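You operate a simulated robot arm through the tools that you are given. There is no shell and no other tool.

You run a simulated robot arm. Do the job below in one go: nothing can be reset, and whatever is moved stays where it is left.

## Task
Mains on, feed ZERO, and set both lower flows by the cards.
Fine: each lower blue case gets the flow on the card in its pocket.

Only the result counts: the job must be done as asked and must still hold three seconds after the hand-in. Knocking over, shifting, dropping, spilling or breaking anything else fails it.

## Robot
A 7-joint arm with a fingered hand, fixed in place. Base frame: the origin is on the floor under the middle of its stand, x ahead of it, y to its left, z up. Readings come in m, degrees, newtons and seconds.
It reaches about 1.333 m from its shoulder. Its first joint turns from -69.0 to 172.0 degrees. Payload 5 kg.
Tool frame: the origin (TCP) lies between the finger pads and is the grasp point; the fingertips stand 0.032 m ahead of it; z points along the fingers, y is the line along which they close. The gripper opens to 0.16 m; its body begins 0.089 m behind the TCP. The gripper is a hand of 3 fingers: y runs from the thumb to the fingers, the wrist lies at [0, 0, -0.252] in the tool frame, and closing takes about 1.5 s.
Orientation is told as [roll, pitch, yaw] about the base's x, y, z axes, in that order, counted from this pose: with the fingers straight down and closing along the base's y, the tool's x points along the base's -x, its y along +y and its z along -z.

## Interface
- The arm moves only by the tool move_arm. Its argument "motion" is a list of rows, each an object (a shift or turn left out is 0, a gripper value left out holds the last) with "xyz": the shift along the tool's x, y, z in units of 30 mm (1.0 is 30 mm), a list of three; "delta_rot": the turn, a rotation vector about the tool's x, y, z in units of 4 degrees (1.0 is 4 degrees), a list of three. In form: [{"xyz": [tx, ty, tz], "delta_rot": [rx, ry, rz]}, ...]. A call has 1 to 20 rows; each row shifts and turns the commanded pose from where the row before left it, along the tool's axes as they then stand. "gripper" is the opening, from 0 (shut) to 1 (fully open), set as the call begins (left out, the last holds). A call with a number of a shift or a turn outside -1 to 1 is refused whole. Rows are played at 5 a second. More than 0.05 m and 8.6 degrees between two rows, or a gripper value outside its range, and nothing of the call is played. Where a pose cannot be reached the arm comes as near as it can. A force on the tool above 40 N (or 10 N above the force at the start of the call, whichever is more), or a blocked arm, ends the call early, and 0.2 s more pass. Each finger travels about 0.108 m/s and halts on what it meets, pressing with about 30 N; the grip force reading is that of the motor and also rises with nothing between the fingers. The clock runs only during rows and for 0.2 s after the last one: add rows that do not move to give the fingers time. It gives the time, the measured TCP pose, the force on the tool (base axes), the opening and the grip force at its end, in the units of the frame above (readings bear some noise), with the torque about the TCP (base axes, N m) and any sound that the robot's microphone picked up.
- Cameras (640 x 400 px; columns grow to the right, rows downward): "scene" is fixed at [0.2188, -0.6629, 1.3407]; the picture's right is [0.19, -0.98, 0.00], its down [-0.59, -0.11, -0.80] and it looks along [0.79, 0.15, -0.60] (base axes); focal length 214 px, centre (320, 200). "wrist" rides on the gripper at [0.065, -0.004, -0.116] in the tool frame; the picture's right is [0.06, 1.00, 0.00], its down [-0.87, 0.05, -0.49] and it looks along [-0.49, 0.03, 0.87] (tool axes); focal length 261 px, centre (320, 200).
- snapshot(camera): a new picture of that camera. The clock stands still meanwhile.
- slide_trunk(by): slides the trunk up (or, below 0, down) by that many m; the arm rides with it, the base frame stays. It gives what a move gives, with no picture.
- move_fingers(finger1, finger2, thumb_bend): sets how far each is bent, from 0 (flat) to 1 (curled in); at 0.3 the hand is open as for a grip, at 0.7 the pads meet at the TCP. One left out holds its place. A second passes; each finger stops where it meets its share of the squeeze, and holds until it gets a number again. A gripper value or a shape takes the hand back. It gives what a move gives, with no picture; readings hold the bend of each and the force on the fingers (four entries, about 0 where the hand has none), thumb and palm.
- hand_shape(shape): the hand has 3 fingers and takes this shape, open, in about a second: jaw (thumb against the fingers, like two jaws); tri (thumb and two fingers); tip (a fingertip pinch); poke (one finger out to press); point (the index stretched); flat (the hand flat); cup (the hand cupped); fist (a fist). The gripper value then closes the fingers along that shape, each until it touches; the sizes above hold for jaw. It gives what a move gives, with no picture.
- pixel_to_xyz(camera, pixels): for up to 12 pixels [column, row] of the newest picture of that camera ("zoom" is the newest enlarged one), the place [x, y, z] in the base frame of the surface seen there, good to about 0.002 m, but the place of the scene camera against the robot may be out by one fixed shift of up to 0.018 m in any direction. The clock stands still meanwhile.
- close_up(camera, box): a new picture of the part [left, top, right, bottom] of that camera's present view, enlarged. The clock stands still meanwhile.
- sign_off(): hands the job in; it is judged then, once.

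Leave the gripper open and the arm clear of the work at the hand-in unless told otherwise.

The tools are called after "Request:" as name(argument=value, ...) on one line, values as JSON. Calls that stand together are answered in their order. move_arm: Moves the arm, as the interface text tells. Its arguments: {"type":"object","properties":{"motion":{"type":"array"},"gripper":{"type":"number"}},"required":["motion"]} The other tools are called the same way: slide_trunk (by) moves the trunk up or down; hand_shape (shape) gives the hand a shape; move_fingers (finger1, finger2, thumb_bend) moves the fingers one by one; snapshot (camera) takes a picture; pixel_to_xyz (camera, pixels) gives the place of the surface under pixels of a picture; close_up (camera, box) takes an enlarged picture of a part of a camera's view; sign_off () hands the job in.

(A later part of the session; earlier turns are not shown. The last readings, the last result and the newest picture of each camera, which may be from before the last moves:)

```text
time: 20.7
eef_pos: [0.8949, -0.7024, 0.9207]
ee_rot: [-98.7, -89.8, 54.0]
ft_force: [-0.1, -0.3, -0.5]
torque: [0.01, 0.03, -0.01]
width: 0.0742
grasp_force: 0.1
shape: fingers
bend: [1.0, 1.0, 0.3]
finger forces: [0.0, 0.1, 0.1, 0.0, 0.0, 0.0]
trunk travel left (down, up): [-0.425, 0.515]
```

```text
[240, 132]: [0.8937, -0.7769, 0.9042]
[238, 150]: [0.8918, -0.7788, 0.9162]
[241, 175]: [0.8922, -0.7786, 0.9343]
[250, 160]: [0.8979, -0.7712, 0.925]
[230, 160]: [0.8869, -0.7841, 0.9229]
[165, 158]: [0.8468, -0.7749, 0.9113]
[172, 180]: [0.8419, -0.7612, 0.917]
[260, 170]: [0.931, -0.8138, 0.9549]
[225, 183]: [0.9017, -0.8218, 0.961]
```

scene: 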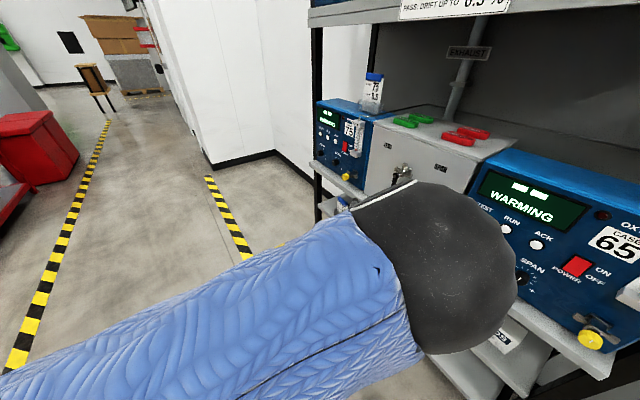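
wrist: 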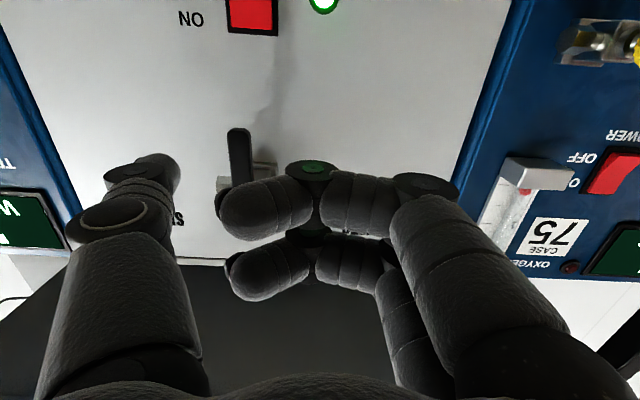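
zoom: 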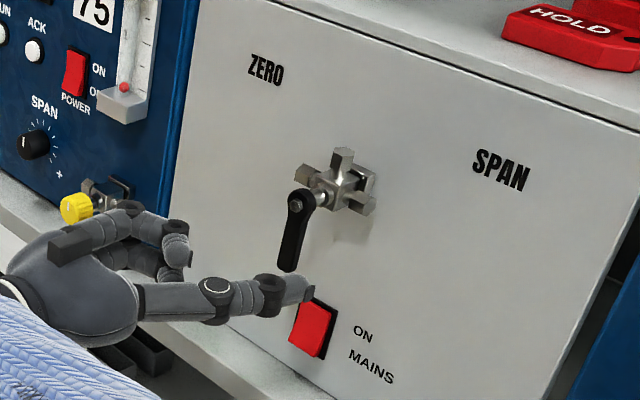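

Lever axis s≈-0.0715, front d≈1.182; thumb's left side is 12 mm to its right. I advance 49 mm so the thumb stands beside the lever, then check.

Request:
move_arm(motion=[{"xyz": [0, 0, 0.6]}, {"xyz": [0, 0, 0.6]}, {"xyz": [0, 0, 0.43]}, {}])

Request:
close_up(camera="scene", box=[370, 140, 440, 210])

Request:
snapshot(camera="wrist")

```text
time: 21.7
eef_pos: [0.9299, -0.7374, 0.9197]
ee_rot: [-100.1, -89.9, 55.5]
ft_force: [-0.2, 0.0, -0.6]
torque: [0.0, -0.01, -0.01]
width: 0.0746
grasp_force: 0.1
shape: fingers
bend: [1.0, 1.0, 0.3]
finger forces: [0.0, 0.0, 0.0, 0.0, 0.1, 0.0]
trunk travel left (down, up): [-0.425, 0.515]
```

```text
5.71 times, centred on (405, 175) of scene
```

zoom: 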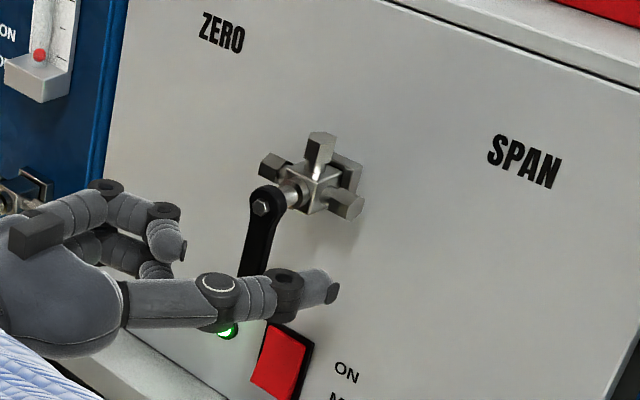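

```text
taken
```

wrist: 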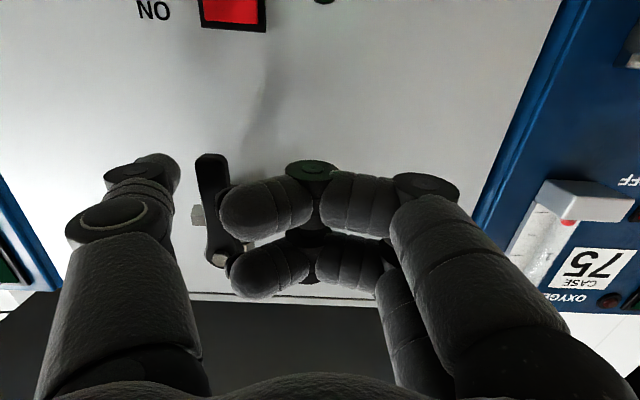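

Thumb is beside the lever with no contact. I sweep left along the arc to about 45°.

Request:
move_arm(motion=[{"xyz": [0.07, 0.4, 0]}, {"xyz": [0.07, 0.2, 0]}, {"xyz": [0.07, 0.2, 0]}, {"xyz": [0.02, 0.2, 0]}, {"xyz": [0.01, 0.2, 0]}, {"xyz": [-0.03, 0.2, 0]}, {"xyz": [-0.04, 0.2, 0]}])

Request:
close_up(camera="scene", box=[370, 140, 440, 210])

Request:
snapshot(camera="wrist")

```text
time: 23.3
eef_pos: [0.9643, -0.7032, 0.9157]
ee_rot: [-103.5, -89.8, 58.8]
ft_force: [-2.0, -0.1, -0.3]
torque: [-0.01, -0.02, -0.02]
width: 0.0756
grasp_force: 1.9
shape: fingers
bend: [1.0, 1.0, 0.29]
finger forces: [0.0, 0.0, 0.0, 0.0, 1.9, 0.0]
trunk travel left (down, up): [-0.425, 0.515]
```

```text
5.71 times, centred on (405, 175) of scene
```

zoom: 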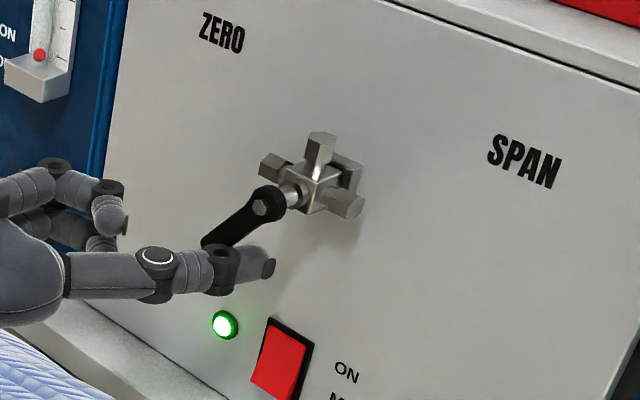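

```text
taken
```

wrist: 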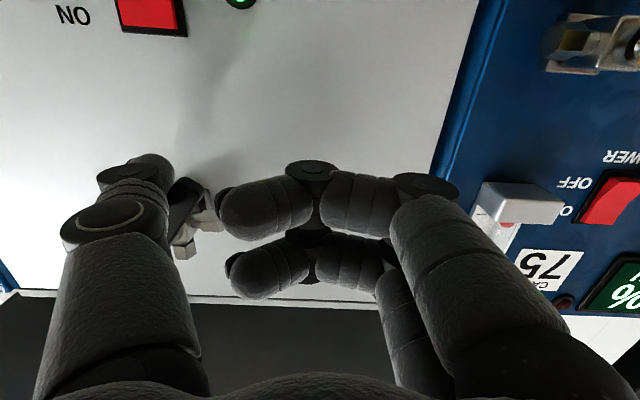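

The lever follows with ~2 N; it's at about 45°. Before sweeping on, I check how far the meter of case 75 sticks out near the curled fingers.

Request:
pixel_to_xyz(camera="wrist", pixels=[[520, 190], [520, 208], [485, 200], [555, 205], [500, 235], [420, 185], [470, 212], [340, 180], [600, 200], [600, 60]])

```text
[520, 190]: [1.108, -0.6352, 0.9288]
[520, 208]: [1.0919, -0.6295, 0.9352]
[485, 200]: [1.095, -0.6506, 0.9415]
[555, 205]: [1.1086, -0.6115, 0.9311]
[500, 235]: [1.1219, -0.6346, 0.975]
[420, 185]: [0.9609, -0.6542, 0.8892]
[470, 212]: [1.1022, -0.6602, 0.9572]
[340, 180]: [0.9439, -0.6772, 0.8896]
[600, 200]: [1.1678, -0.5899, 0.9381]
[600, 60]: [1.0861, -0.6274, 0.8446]
```

Meter block front is d≈1.22 at s<-0.30 — clear of the hand. I continue the sweep to about 90°.

Request:
move_arm(motion=[{"xyz": [-0.08, 0.19, 0]}, {"xyz": [-0.1, 0.18, 0]}, {"xyz": [-0.13, 0.16, 0]}, {"xyz": [-0.14, 0.15, 0]}, {"xyz": [-0.16, 0.13, 0]}, {"xyz": [-0.18, 0.1, 0]}])

Request:
close_up(camera="scene", box=[370, 140, 440, 210])

Request:
close_up(camera="scene", box=[310, 90, 400, 190])

```text
time: 24.7
eef_pos: [0.9822, -0.6847, 0.9382]
ee_rot: [-100.3, -89.9, 55.5]
ft_force: [-2.0, -1.7, -1.6]
torque: [0.14, -0.14, -0.05]
width: 0.0759
grasp_force: 1.2
shape: fingers
bend: [1.0, 1.0, 0.29]
finger forces: [0.0, 0.0, 0.1, 0.1, 2.1, 0.1]
trunk travel left (down, up): [-0.425, 0.515]
```

```text
5.71 times, centred on (405, 175) of scene
```

zoom: 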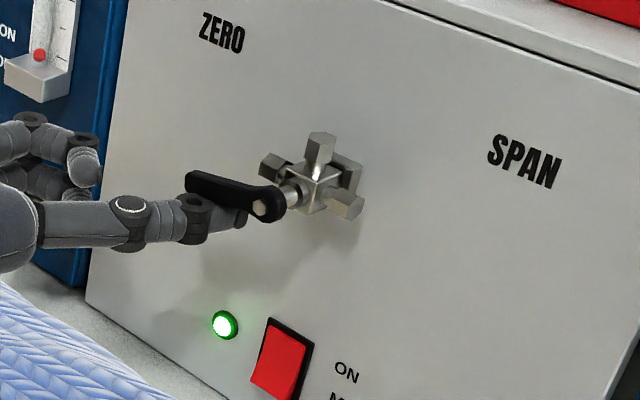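

```text
4.00 times, centred on (355, 140) of scene
```

zoom: 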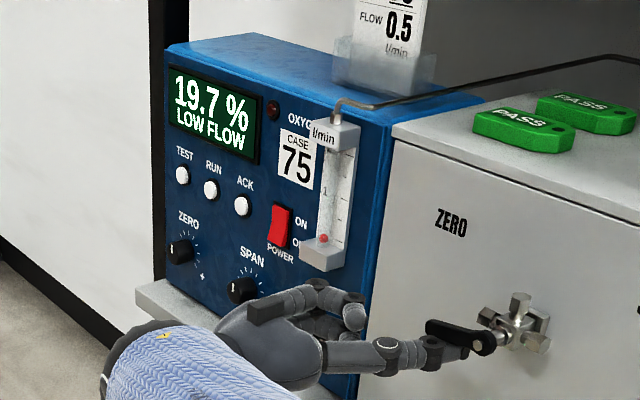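

The lever now points left, roughly horizontal; display shows 19.7 % LOW FLOW. I nudge further 4 mm to feel whether this is a stop.

Request:
move_arm(motion=[{"xyz": [-0.07, 0.03, 0]}, {"xyz": [-0.07, 0.02, 0]}])

Request:
close_up(camera="scene", box=[370, 140, 440, 210])

Request:
close_up(camera="scene", box=[600, 130, 640, 360])

```text
time: 25.3
eef_pos: [0.984, -0.6824, 0.9421]
ee_rot: [-96.0, -89.7, 51.4]
ft_force: [-1.0, -1.1, -2.3]
torque: [0.17, -0.14, -0.05]
width: 0.0755
grasp_force: 1.4
shape: fingers
bend: [1.0, 1.0, 0.29]
finger forces: [0.0, 0.0, 0.1, 0.0, 2.2, 0.0]
trunk travel left (down, up): [-0.425, 0.515]
```

```text
5.71 times, centred on (405, 175) of scene
```

zoom: 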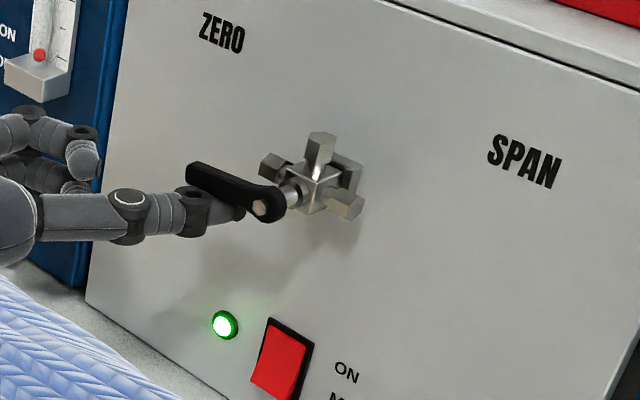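

```text
1.74 times, centred on (620, 245) of scene
```

zoom: 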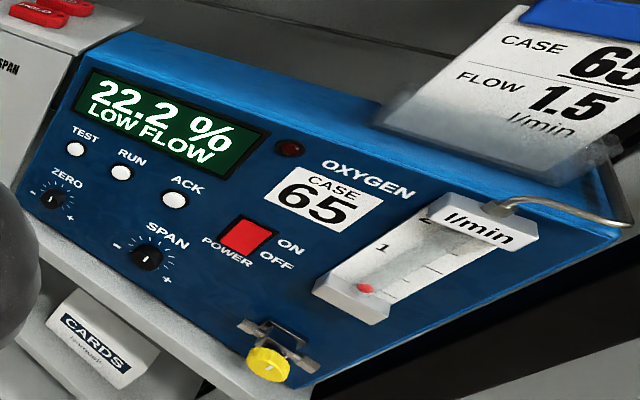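

Still only ~2.5 N, no stop. I'll measure the lever's present angle.

Request:
close_up(camera="scene", box=[380, 150, 420, 185])

Request:
pixel_to_xyz(camera="zoom", pixels=[[270, 245], [130, 185], [200, 215], [230, 230], [160, 195]])

```text
11.43 times, centred on (400, 168) of scene
```

zoom: 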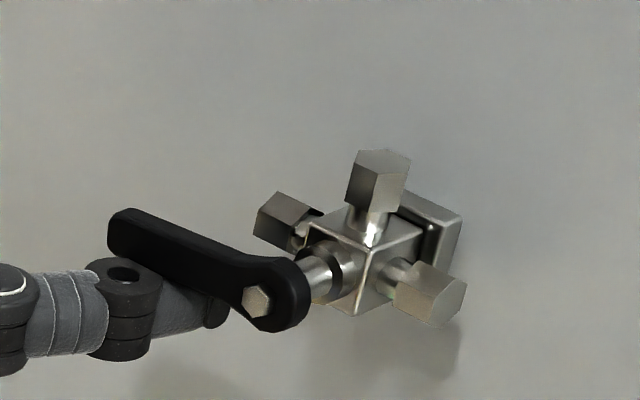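

```text
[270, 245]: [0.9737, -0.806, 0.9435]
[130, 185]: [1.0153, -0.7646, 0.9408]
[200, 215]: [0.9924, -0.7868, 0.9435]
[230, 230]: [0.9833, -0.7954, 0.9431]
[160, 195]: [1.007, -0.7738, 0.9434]
```

My pixels fell just above the lever; I'll resample on the lever face itself.

Request:
pixel_to_xyz(camera="zoom", pixels=[[257, 303], [125, 235], [160, 252], [200, 272], [225, 285], [115, 240], [110, 225], [112, 250]])

```text
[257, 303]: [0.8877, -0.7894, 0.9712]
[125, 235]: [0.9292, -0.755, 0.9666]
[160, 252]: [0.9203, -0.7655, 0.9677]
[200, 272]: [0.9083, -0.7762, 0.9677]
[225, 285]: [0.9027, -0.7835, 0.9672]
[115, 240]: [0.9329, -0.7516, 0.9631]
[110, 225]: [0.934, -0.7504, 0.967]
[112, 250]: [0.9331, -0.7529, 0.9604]
```

The lever is at about 85°. I push up in small steps, watching for a stop.

Request:
move_arm(motion=[{"xyz": [-0.1, 0.02, 0]}, {"xyz": [-0.1, 0.01, 0]}])

Request:
close_up(camera="scene", box=[380, 150, 420, 185])

Request:
close_up(camera="scene", box=[310, 90, 400, 190])

```text
time: 25.9
eef_pos: [0.9845, -0.6818, 0.9465]
ee_rot: [-81.1, -89.7, 36.5]
ft_force: [-3.2, 0.1, -7.5]
torque: [0.52, -0.43, -0.13]
width: 0.0756
grasp_force: 4.2
shape: fingers
bend: [1.0, 1.0, 0.29]
finger forces: [0.0, 0.0, 0.0, 0.0, 7.2, 0.0]
trunk travel left (down, up): [-0.425, 0.515]
```

```text
11.43 times, centred on (400, 168) of scene
```

zoom: 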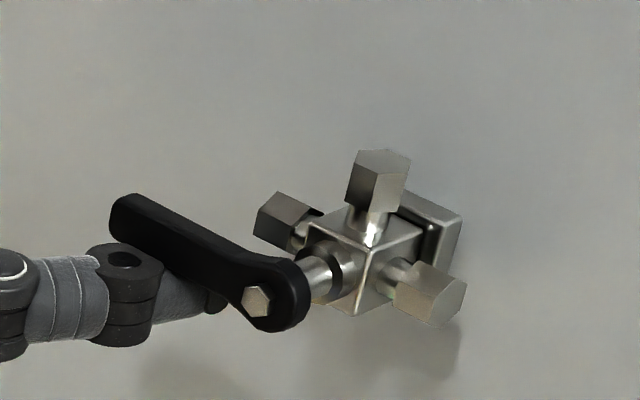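

```text
4.00 times, centred on (355, 140) of scene
```

zoom: 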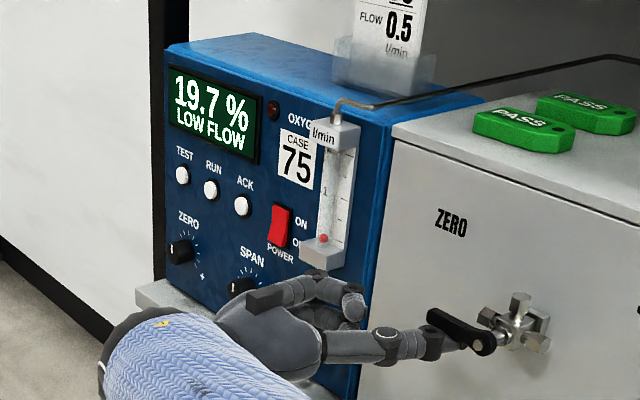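

The force rose to ~8 N, suggesting the end stop near 90°. One more 3 mm nudge to confirm.

Request:
move_arm(motion=[{"xyz": [-0.1, 0, 0]}])

Request:
close_up(camera="scene", box=[380, 150, 420, 185])

Request:
pixel_to_xyz(camera="zoom", pixels=[[257, 303], [122, 225], [160, 247], [200, 270], [115, 205], [118, 238], [270, 275], [262, 325]])

```text
time: 26.3
eef_pos: [0.9854, -0.6823, 0.9477]
ee_rot: [-61.5, -89.7, 16.8]
ft_force: [-3.7, 1.1, -17.2]
torque: [1.23, -1.09, -0.3]
width: 0.0757
grasp_force: 9.4
shape: fingers
bend: [1.0, 1.0, 0.29]
finger forces: [0.0, 0.0, 0.0, 0.0, 18.0, 0.0]
trunk travel left (down, up): [-0.425, 0.515]
```

```text
11.43 times, centred on (400, 168) of scene
```

zoom: 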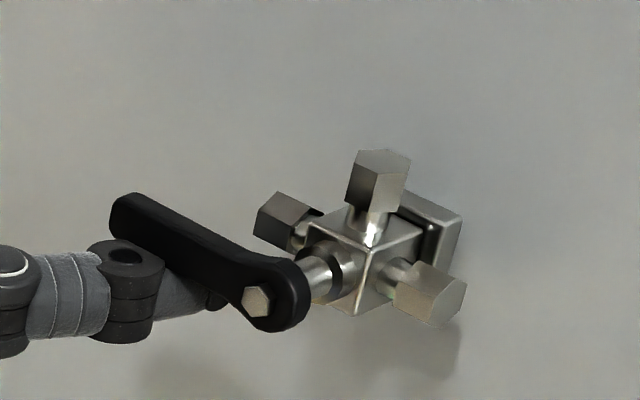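

```text
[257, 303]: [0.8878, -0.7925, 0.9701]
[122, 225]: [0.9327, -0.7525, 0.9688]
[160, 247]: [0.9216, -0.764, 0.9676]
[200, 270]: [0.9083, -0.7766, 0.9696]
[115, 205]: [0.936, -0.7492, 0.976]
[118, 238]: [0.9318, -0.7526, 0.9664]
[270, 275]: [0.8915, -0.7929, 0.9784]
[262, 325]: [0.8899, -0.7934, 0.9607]
```

17 N without movement: the lever rests on its stop at 90°, pointing left at ZERO. I move the thumb down off it, then back away.

Request:
move_arm(motion=[{"xyz": [0.4, 0, 0]}, {"xyz": [0.3, 0, 0]}, {"xyz": [0, 0, -0.7]}, {"xyz": [0, 0, -0.7]}, {"xyz": [0, 0, -0.7]}, {}])

Request:
snapshot(camera="wrist")

Request:
snapshot(camera="scene")

Request:
close_up(camera="scene", box=[330, 100, 400, 190])

```text
time: 27.7
eef_pos: [0.9377, -0.6374, 0.9299]
ee_rot: [-102.0, -89.8, 57.3]
ft_force: [-0.2, 0.0, 0.6]
torque: [0.02, 0.02, 0.0]
width: 0.0748
grasp_force: 0.0
shape: fingers
bend: [1.0, 1.0, 0.3]
finger forces: [0.0, 0.1, 0.0, 0.1, 0.1, 0.0]
trunk travel left (down, up): [-0.425, 0.515]
```

```text
taken
```

wrist: 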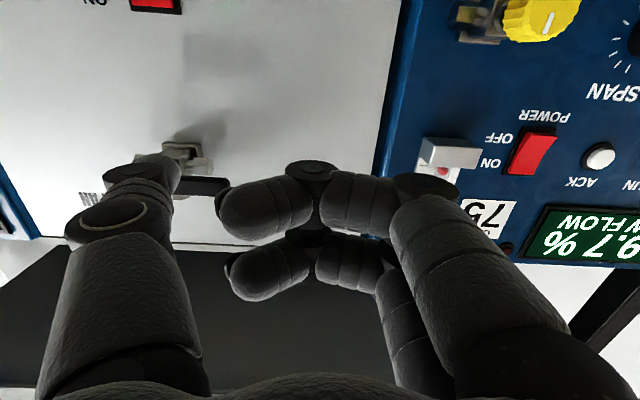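

```text
taken
```

scene: 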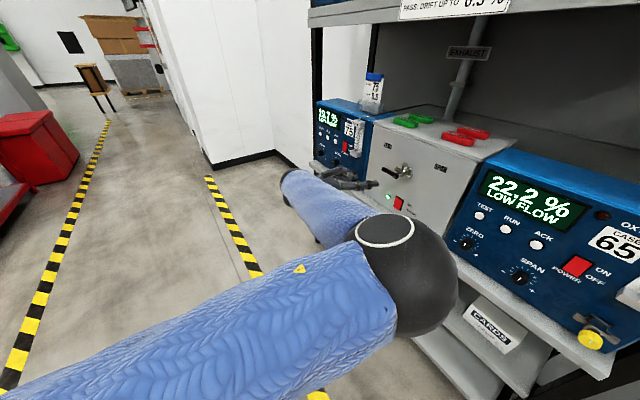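

```text
4.44 times, centred on (365, 145) of scene
```

zoom: 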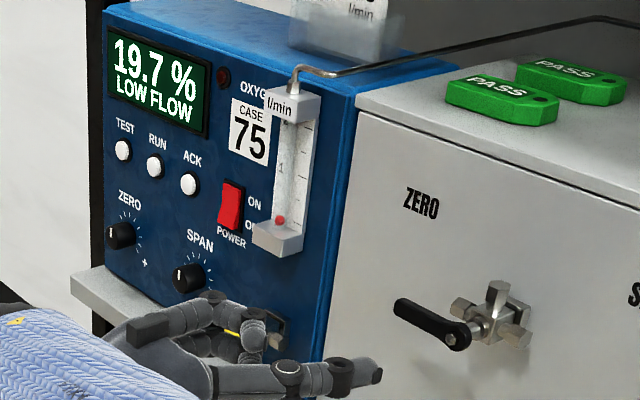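

Lever stands at ZERO. Now a close look at meter 75's scale before setting its valve, plus a measurement of the ticks.

Request:
close_up(camera="scene", box=[336, 116, 372, 158])

Request:
hand_shape(shape="jaw")

```text
9.52 times, centred on (354, 137) of scene
```

zoom: 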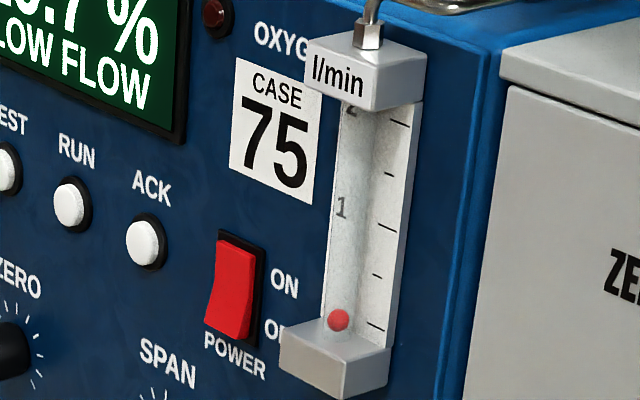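

```text
time: 28.6
eef_pos: [0.9394, -0.6373, 0.9312]
ee_rot: [-102.8, -89.7, 58.0]
ft_force: [1.3, -0.5, 0.2]
torque: [0.0, 0.0, -0.03]
width: 0.1601
grasp_force: 0.1
shape: jaw
bend: [0.3, 0.3, 0.3]
finger forces: [0.0, 0.1, 0.0, 0.0, 0.0, 0.0]
trunk travel left (down, up): [-0.425, 0.515]
```

Ticks run 0, 0.5, 1, 1.5, 2 from (377,328) up to (400,122). I'll take the ticks' and ball's heights.

Request:
pixel_to_xyz(camera="zoom", pixels=[[377, 328], [378, 275], [387, 226], [390, 174], [399, 122], [338, 320], [342, 208], [352, 112], [338, 314]])

Request:
snapshot(camera="wrist")

```text
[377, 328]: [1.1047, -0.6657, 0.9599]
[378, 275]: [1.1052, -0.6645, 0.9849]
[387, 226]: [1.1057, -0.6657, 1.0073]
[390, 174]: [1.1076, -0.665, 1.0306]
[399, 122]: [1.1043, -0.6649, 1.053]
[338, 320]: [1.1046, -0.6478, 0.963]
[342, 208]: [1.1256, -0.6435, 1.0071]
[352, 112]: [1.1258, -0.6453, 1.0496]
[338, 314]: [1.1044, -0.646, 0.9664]
```

```text
taken
```

wrist: 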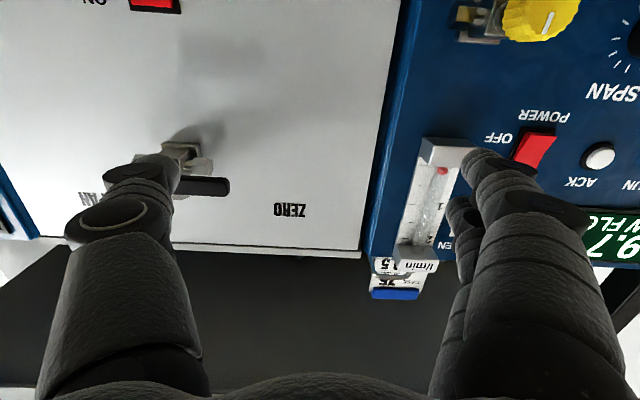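

Zero tick is at z 0.960 and each 0.5 is 23.3 mm (scene frame). Now I move the open hand in front of knob 75: back 30 mm, left 112 mm, down 95 mm.

Request:
move_arm(motion=[{"xyz": [0, 0, -1]}, {"xyz": [0.3, 0.9, 0]}, {"xyz": [0.6, 0.94, 0]}, {"xyz": [0.75, 0.94, 0]}, {"xyz": [0.75, 0.94, 0]}, {"xyz": [0.75, 0, 0]}, {}])

Request:
snapshot(camera="wrist")

Request:
snapshot(camera="scene")

```text
time: 30.2
eef_pos: [0.986, -0.5626, 0.8621]
ee_rot: [-41.3, -89.7, -3.0]
ft_force: [0.1, -0.3, -0.2]
torque: [-0.02, 0.0, -0.01]
width: 0.1598
grasp_force: 0.0
shape: jaw
bend: [0.3, 0.3, 0.3]
finger forces: [0.0, 0.1, 0.0, 0.0, 0.0, 0.0]
out of reach, approached as far as the arm can: row 5, 6
trunk travel left (down, up): [-0.425, 0.515]
```

```text
taken
```

wrist: 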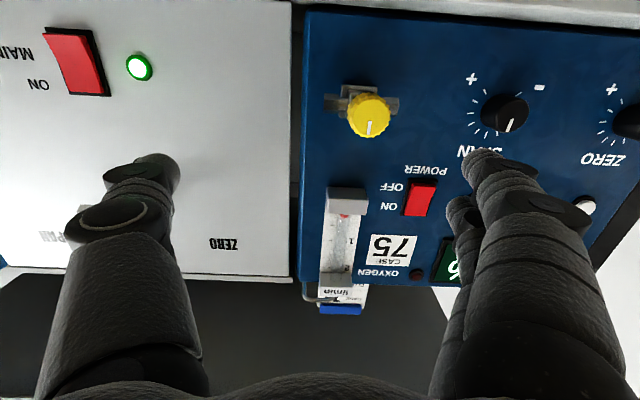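

```text
taken
```

scene: 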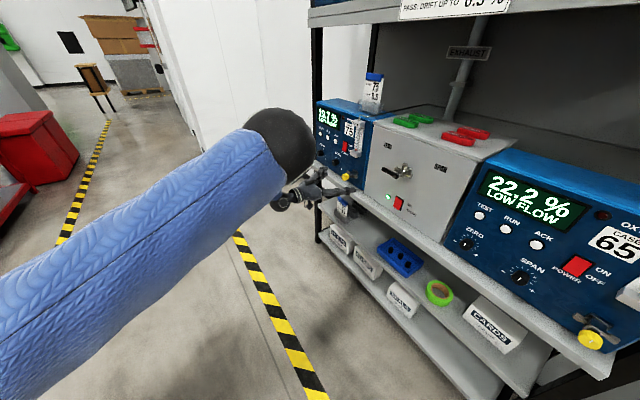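

Clear view of knob 75 at (367,116) with its white mark pointing up (image is inverted). I measure its position and size, and the neighbours.

Request:
close_up(camera="wrist", box=[320, 70, 420, 150])

Request:
pixel_to_xyz(camera="zoom", pixels=[[310, 210], [320, 250], [270, 230], [370, 240], [315, 290], [310, 160], [200, 160], [410, 160], [345, 110], [320, 200]])

Request:
pixel_to_xyz(camera="wrist", pixels=[[504, 112], [350, 205], [165, 160], [480, 165], [480, 158]])

```text
5.00 times, centred on (370, 110) of wrist
```

zoom: 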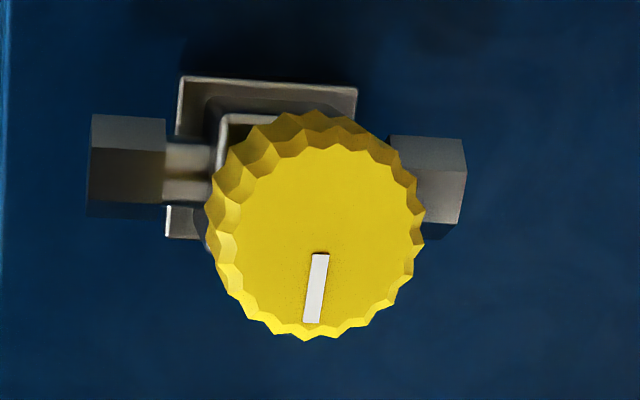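

```text
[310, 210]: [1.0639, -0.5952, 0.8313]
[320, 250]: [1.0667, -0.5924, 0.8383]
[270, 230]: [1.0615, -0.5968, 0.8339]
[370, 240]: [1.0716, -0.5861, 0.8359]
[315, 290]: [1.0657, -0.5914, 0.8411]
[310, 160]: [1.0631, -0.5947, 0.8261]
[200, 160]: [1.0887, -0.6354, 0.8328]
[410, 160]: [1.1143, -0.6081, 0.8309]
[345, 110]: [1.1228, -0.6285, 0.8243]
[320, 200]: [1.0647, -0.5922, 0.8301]
```

```text
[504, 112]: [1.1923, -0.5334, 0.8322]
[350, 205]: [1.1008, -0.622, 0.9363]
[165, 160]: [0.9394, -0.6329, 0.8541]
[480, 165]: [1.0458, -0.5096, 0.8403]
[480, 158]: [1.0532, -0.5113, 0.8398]
```

Knob 75: centre s≈-0.327, z≈0.836, front face d≈1.174, radius ≈16 mm. I line up the TCP on its axis while moving slightly forward.

Request:
move_arm(motion=[{"xyz": [0, 0, 0.7]}, {"xyz": [0.44, 0.6, 0]}, {"xyz": [0.44, 0.6, 0]}, {}])

Request:
snapshot(camera="wrist")

```text
time: 31.2
eef_pos: [1.0108, -0.5755, 0.8624]
ee_rot: [-45.6, -89.7, 1.1]
ft_force: [-0.5, 0.3, 0.0]
torque: [0.02, 0.02, -0.01]
width: 0.16
grasp_force: 0.0
shape: jaw
bend: [0.3, 0.3, 0.3]
finger forces: [0.0, 0.1, 0.1, 0.0, 0.0, 0.1]
out of reach, approached as far as the arm can: row 2, 3
trunk travel left (down, up): [-0.425, 0.515]
```

```text
taken
```

wrist: 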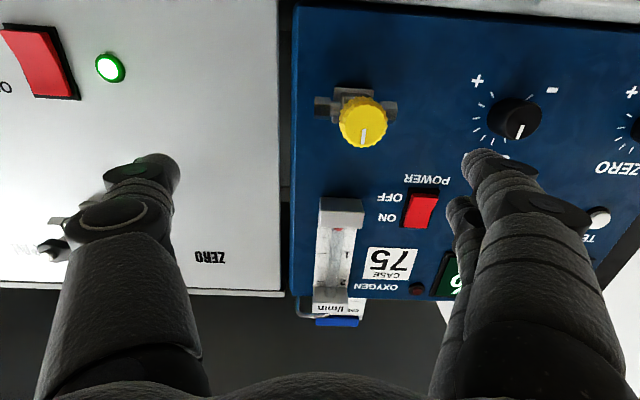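

Downward motion is limited here – the wrist is near its bending limit with the arm coming from above. I'll raise the hand 0.18 m in free space and lower the trunk by the same amount so that the forearm comes in flatter.

Request:
move_arm(motion=[{"xyz": [-1, 0, 0]}, {"xyz": [-1, 0, 0]}, {"xyz": [-1, 0, 0]}, {"xyz": [-1, 0, 0]}, {"xyz": [-1, 0, 0]}, {"xyz": [-1, 0, 0]}, {}])

Request:
slide_trunk(by=-0.18)

Request:
snapshot(camera="wrist")

Request:
snapshot(camera="scene")

```text
time: 32.8
eef_pos: [1.012, -0.5749, 1.0423]
ee_rot: [-89.9, -89.9, 45.2]
ft_force: [-1.3, -1.0, -0.1]
torque: [-0.01, 0.01, -0.01]
width: 0.1601
grasp_force: 0.1
shape: jaw
bend: [0.3, 0.3, 0.3]
finger forces: [0.0, 0.0, 0.0, 0.1, 0.0, 0.0]
trunk travel left (down, up): [-0.425, 0.515]
```

```text
time: 34.8
eef_pos: [1.0095, -0.5738, 0.8624]
ee_rot: [-103.4, -89.8, 58.7]
ft_force: [-0.2, -0.3, 0.4]
torque: [-0.01, -0.01, 0.0]
width: 0.1601
grasp_force: 0.1
shape: jaw
bend: [0.3, 0.3, 0.3]
finger forces: [0.1, 0.0, 0.1, 0.0, 0.0, 0.0]
trunk travel left (down, up): [-0.245, 0.695]
```

```text
taken
```

wrist: 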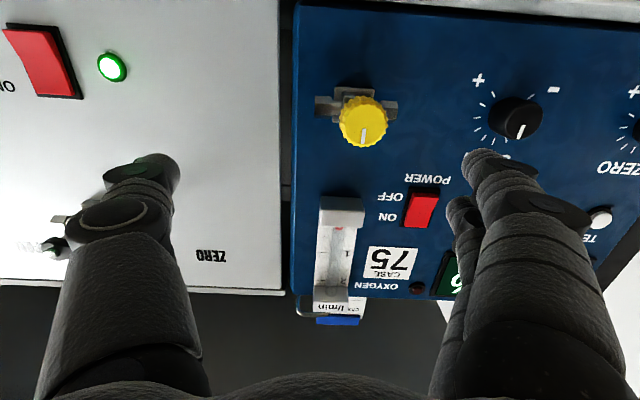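

```text
taken
```

scene: 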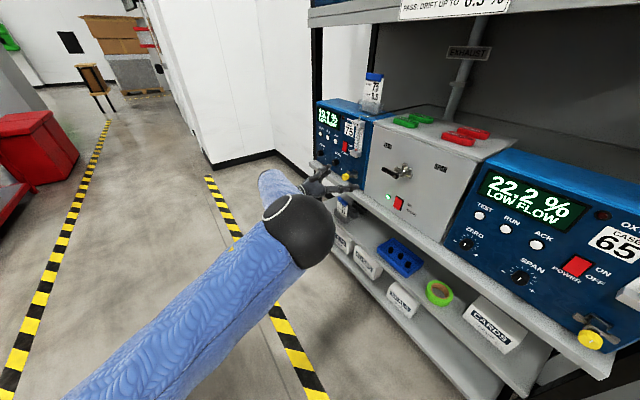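

Better: the forearm is flatter. I check how close the elbow is to the rack.

Request:
pixel_to_xyz(camera="scene", pixels=[[300, 230], [325, 225], [280, 190], [240, 280], [320, 255]])

Request:
move_arm(motion=[{"xyz": [0.43, 0.45, 0]}, {"xyz": [0.43, 0.45, 0]}, {}])

Request:
snapshot(camera="wrist")

```text
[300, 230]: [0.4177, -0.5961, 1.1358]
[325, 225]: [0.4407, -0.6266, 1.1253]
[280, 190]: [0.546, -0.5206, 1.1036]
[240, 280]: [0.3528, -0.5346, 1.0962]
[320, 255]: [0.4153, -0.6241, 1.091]
```

```text
time: 35.6
eef_pos: [1.0296, -0.5561, 0.8365]
ee_rot: [-101.5, -89.7, 56.8]
ft_force: [0.2, -0.3, 0.2]
torque: [-0.02, 0.02, -0.02]
width: 0.1601
grasp_force: 0.1
shape: jaw
bend: [0.3, 0.3, 0.3]
finger forces: [0.0, 0.0, 0.1, 0.0, 0.0, 0.0]
trunk travel left (down, up): [-0.245, 0.695]
```

```text
taken
```

wrist: 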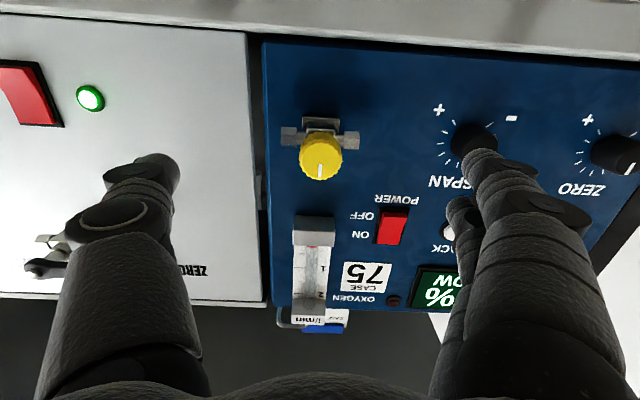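

The pose is now reached exactly. I verify the knob centre at (320,160) from here.

Request:
close_up(camera="wrist", box=[270, 105, 380, 190])

Request:
pixel_to_xyz(camera="zoom", pixels=[[290, 210], [240, 225], [330, 225], [285, 270], [290, 250], [200, 240], [380, 240], [285, 300]])

```text
4.71 times, centred on (325, 148) of wrist
```

zoom: 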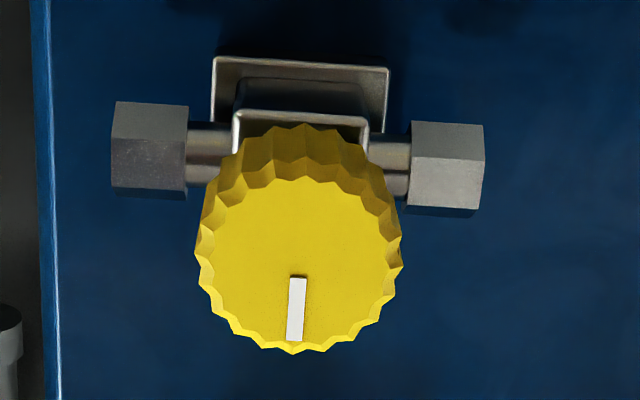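

```text
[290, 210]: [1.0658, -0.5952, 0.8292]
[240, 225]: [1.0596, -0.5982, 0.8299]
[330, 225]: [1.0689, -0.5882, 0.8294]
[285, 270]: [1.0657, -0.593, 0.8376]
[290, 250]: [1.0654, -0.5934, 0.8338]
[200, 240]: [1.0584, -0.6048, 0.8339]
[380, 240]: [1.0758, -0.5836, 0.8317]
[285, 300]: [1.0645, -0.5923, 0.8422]
```

Aligned within a millimetre. I advance 51 mm with the fingers open around the knob, then close.

Request:
move_arm(motion=[{"xyz": [0, 0, 0.6]}, {"xyz": [0, 0, 0.6]}, {"xyz": [0, 0, 0.5]}, {}])

Request:
snapshot(camera="wrist")

Request:
close_up(camera="scene", box=[320, 110, 400, 200])

```text
time: 36.6
eef_pos: [1.0651, -0.5912, 0.8364]
ee_rot: [-101.4, -89.8, 56.7]
ft_force: [-0.9, -0.3, -0.6]
torque: [-0.01, -0.02, -0.01]
width: 0.1599
grasp_force: 0.0
shape: jaw
bend: [0.3, 0.3, 0.3]
finger forces: [0.0, 0.1, 0.1, 0.0, 0.0, 0.1]
trunk travel left (down, up): [-0.245, 0.695]
```

```text
taken
```

wrist: 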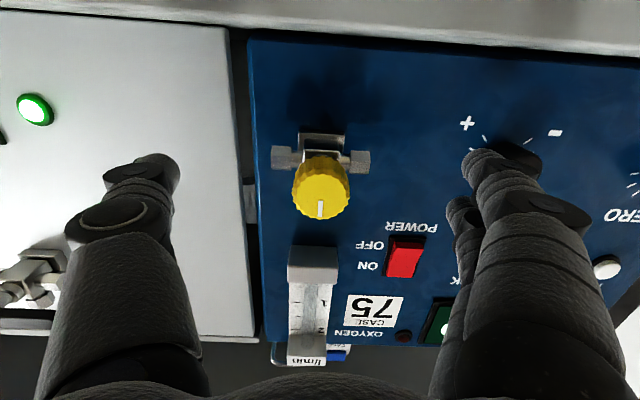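

```text
4.44 times, centred on (360, 155) of scene
```

zoom: 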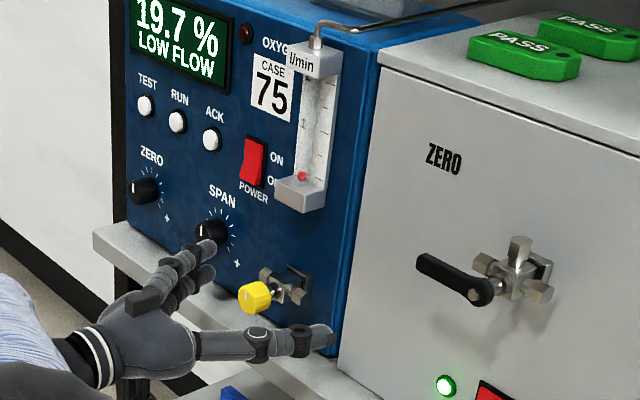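

Fingers straddle the knob with clear space. Closing on it now.

Request:
move_arm(motion=[{}, {}, {}, {}, {}, {}, {}], gripper=0.1)

Request:
close_up(camera="scene", box=[320, 110, 400, 200])

Request:
snapshot(camera="wrist")

```text
time: 38.2
eef_pos: [1.0645, -0.5923, 0.8356]
ee_rot: [-102.3, -89.9, 57.4]
ft_force: [1.0, -4.6, 1.8]
torque: [-0.04, 0.0, -0.07]
width: 0.018
grasp_force: 30.0
shape: jaw
bend: [0.72, 0.72, 0.7]
finger forces: [12.4, 12.2, 0.0, 0.0, 28.4, 0.0]
trunk travel left (down, up): [-0.245, 0.695]
```

```text
4.44 times, centred on (360, 155) of scene
```

zoom: 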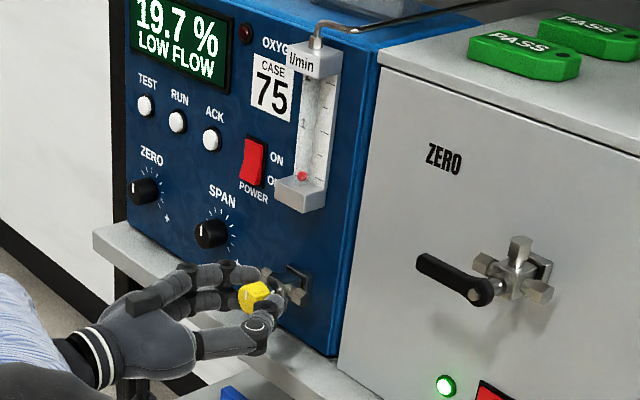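

```text
taken
```

wrist: 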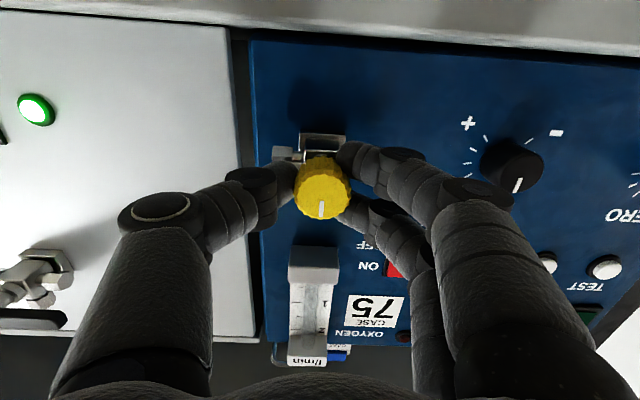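

Three-point grip holds the knob (12/12/28 N). I turn counter-clockwise as seen from the front (negative about tool z) by 24° and watch torque, ball and mark.

Request:
move_arm(motion=[{"delta_rot": [0, 0, -1]}, {"delta_rot": [0, 0, -1]}, {"delta_rot": [0, 0, -1]}, {"delta_rot": [0, 0, -1]}, {"delta_rot": [0, 0, -1]}, {"delta_rot": [0, 0, -1]}, {}])

Request:
close_up(camera="scene", box=[320, 110, 400, 200])

Request:
snapshot(camera="wrist")

```text
time: 39.8
eef_pos: [1.0654, -0.591, 0.837]
ee_rot: [-90.1, -65.8, 45.4]
ft_force: [1.9, -6.6, 4.8]
torque: [-0.08, -0.06, -0.09]
width: 0.0178
grasp_force: 29.9
shape: jaw
bend: [0.72, 0.72, 0.7]
finger forces: [12.1, 12.7, 0.0, 0.0, 30.3, 0.1]
trunk travel left (down, up): [-0.245, 0.695]
```

```text
4.44 times, centred on (360, 155) of scene
```

zoom: 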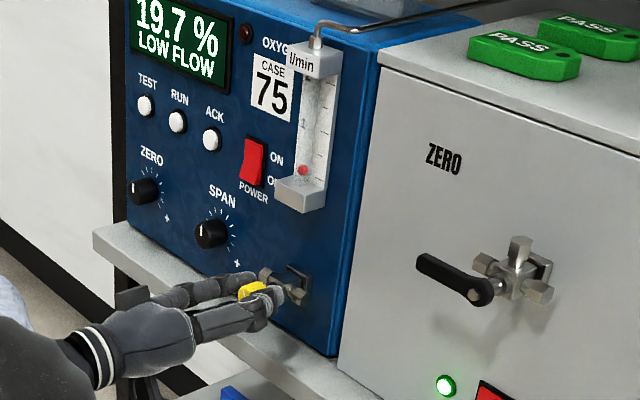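

```text
taken
```

wrist: 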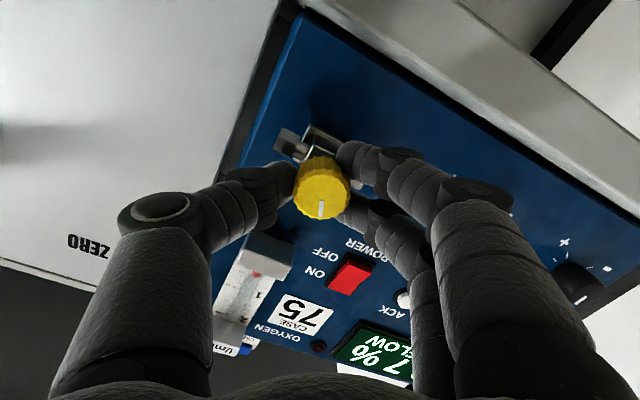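

The knob turned with the hand and the ball rose a little (about 0.14). I continue counter-clockwise another 40°.

Request:
move_arm(motion=[{"delta_rot": [0, 0, -1]}, {"delta_rot": [0, 0, -1]}, {"delta_rot": [0, 0, -1]}, {"delta_rot": [0, 0, -1]}, {"delta_rot": [0, 0, -1]}, {"delta_rot": [0, 0, -1]}, {"delta_rot": [0, 0, -1]}, {"delta_rot": [0, 0, -1]}, {"delta_rot": [0, 0, -1]}, {"delta_rot": [0, 0, -1]}, {}, {}])

Request:
close_up(camera="scene", box=[336, 116, 372, 158])

Request:
pixel_to_xyz(camera="zoom", pixels=[[338, 280], [338, 270], [338, 275], [378, 275], [387, 226], [377, 328]])

Request:
snapshot(camera="wrist")

```text
time: 42.4
eef_pos: [1.0656, -0.5919, 0.8357]
ee_rot: [-90.0, -25.7, 45.4]
ft_force: [9.0, -5.9, 6.8]
torque: [-0.11, -0.12, 0.02]
width: 0.0177
grasp_force: 29.7
shape: jaw
bend: [0.72, 0.72, 0.7]
finger forces: [11.5, 12.9, 0.0, 0.1, 31.0, 0.0]
trunk travel left (down, up): [-0.245, 0.695]
```

```text
9.52 times, centred on (354, 137) of scene
```

zoom: 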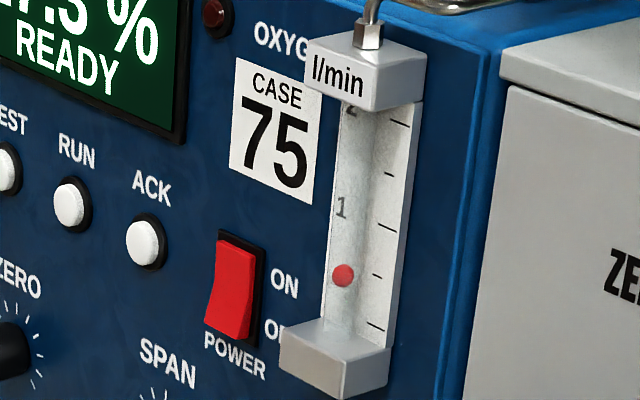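

```text
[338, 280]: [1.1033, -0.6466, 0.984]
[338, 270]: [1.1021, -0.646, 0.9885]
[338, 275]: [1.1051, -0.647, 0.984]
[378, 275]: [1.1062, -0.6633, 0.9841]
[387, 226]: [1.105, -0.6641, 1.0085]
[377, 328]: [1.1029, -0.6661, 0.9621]
```

```text
taken
```

wrist: 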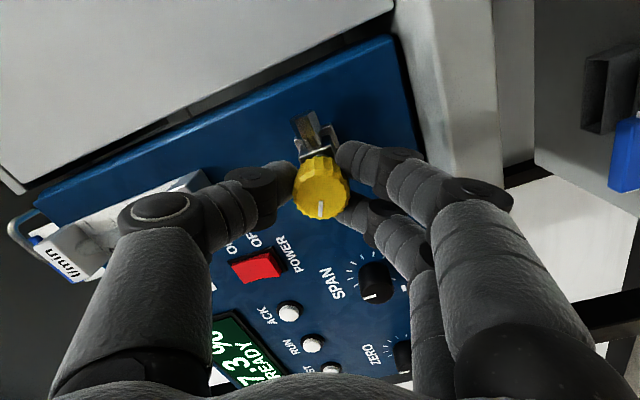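

Display 75 now says READY and the ball is at (343,275), close to the 0.5 tick. I zoom in more to read it precisely.

Request:
close_up(camera="scene", box=[345, 140, 369, 160])

Request:
close_up(camera="scene", box=[320, 100, 400, 190])

```text
16.00 times, centred on (357, 150) of scene
```

zoom: 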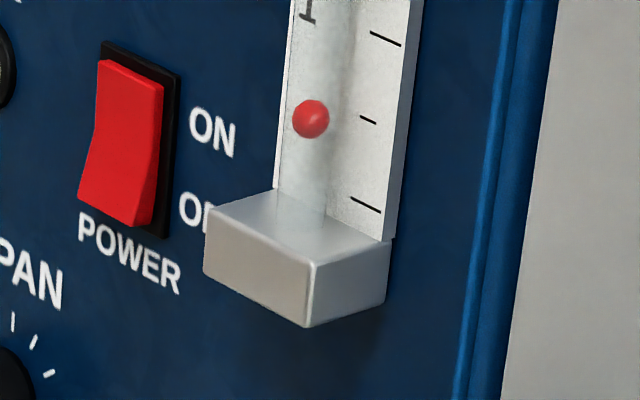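

```text
4.44 times, centred on (360, 145) of scene
```

zoom: 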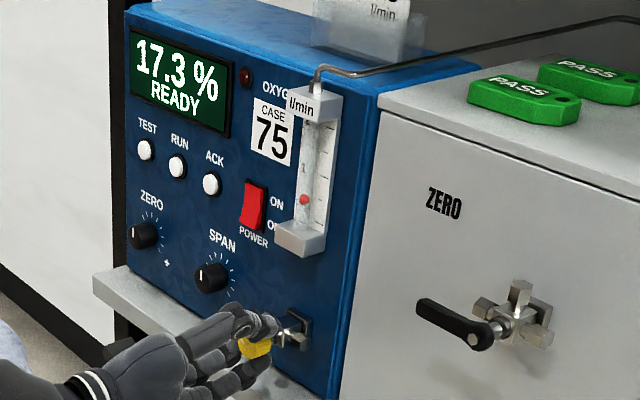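

Reading with parallax corrected is about 0.46. I turn another ~5° counter-clockwise and zoom tightly.

Request:
move_arm(motion=[{"delta_rot": [0, 0, -0.65]}, {"delta_rot": [0, 0, -0.65]}, {}, {}, {}])

Request:
close_up(camera="scene", box=[345, 140, 369, 160])

Request:
close_up(camera="scene", box=[350, 138, 366, 153])

```text
time: 43.6
eef_pos: [1.0646, -0.5923, 0.8368]
ee_rot: [-90.0, -20.6, 45.3]
ft_force: [9.0, -5.9, 7.6]
torque: [-0.11, -0.12, 0.02]
width: 0.0175
grasp_force: 30.4
shape: jaw
bend: [0.72, 0.72, 0.7]
finger forces: [11.6, 12.9, 0.0, 0.1, 31.2, 0.1]
trunk travel left (down, up): [-0.245, 0.695]
```

```text
16.00 times, centred on (357, 150) of scene
```

zoom: 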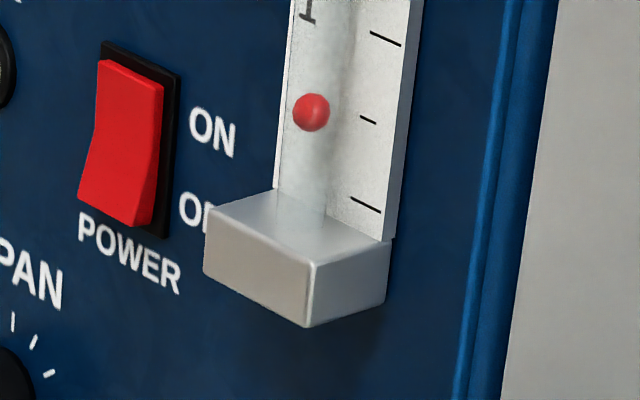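

```text
16.00 times, centred on (358, 146) of scene
```

zoom: 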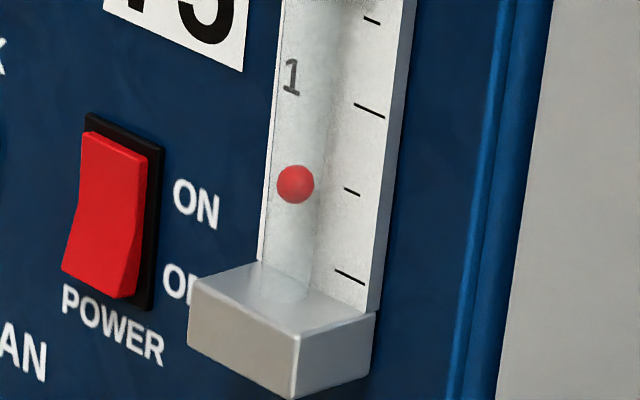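

Ball now reads ≈0.50 (0.485–0.51 by two methods). I open the fingers only partly (the hand is rolled, shelf below) and check that the ball holds.

Request:
move_arm(motion=[{}, {}, {}, {}, {}], gripper=0.38)

Request:
close_up(camera="scene", box=[345, 140, 369, 160])

Request:
close_up(camera="scene", box=[320, 120, 400, 210])

Request:
snapshot(camera="wrist")

```text
time: 44.8
eef_pos: [1.0653, -0.5916, 0.8366]
ee_rot: [-90.0, -20.6, 45.3]
ft_force: [0.4, -0.1, 0.6]
torque: [0.03, 0.01, 0.01]
width: 0.0605
grasp_force: 0.1
shape: jaw
bend: [0.73, 0.73, 0.7]
finger forces: [0.0, 0.0, 0.1, 0.0, 0.0, 0.0]
trunk travel left (down, up): [-0.245, 0.695]
```

```text
16.00 times, centred on (357, 150) of scene
```

zoom: 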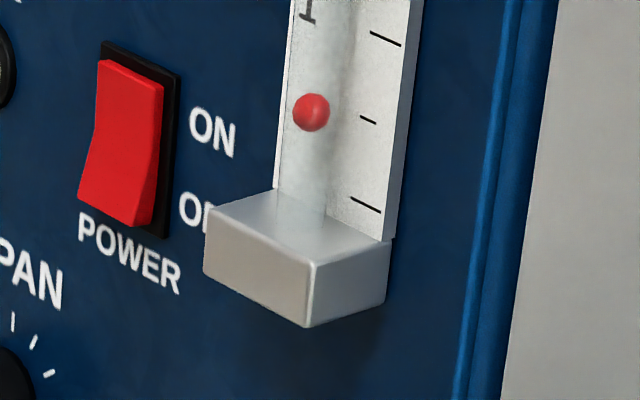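

```text
4.44 times, centred on (360, 165) of scene
```

zoom: 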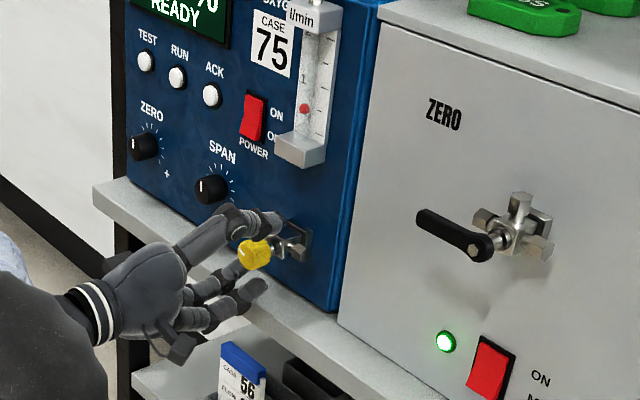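

```text
taken
```

wrist: 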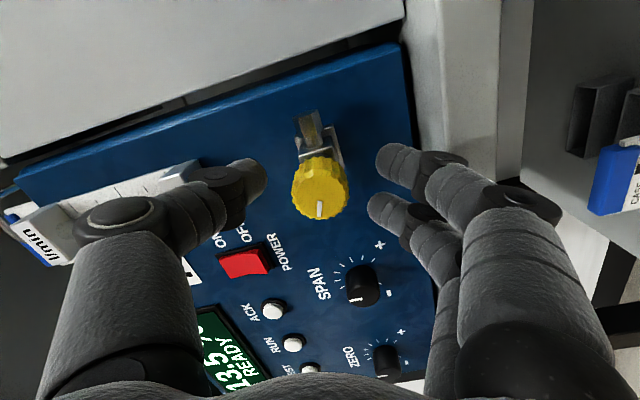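

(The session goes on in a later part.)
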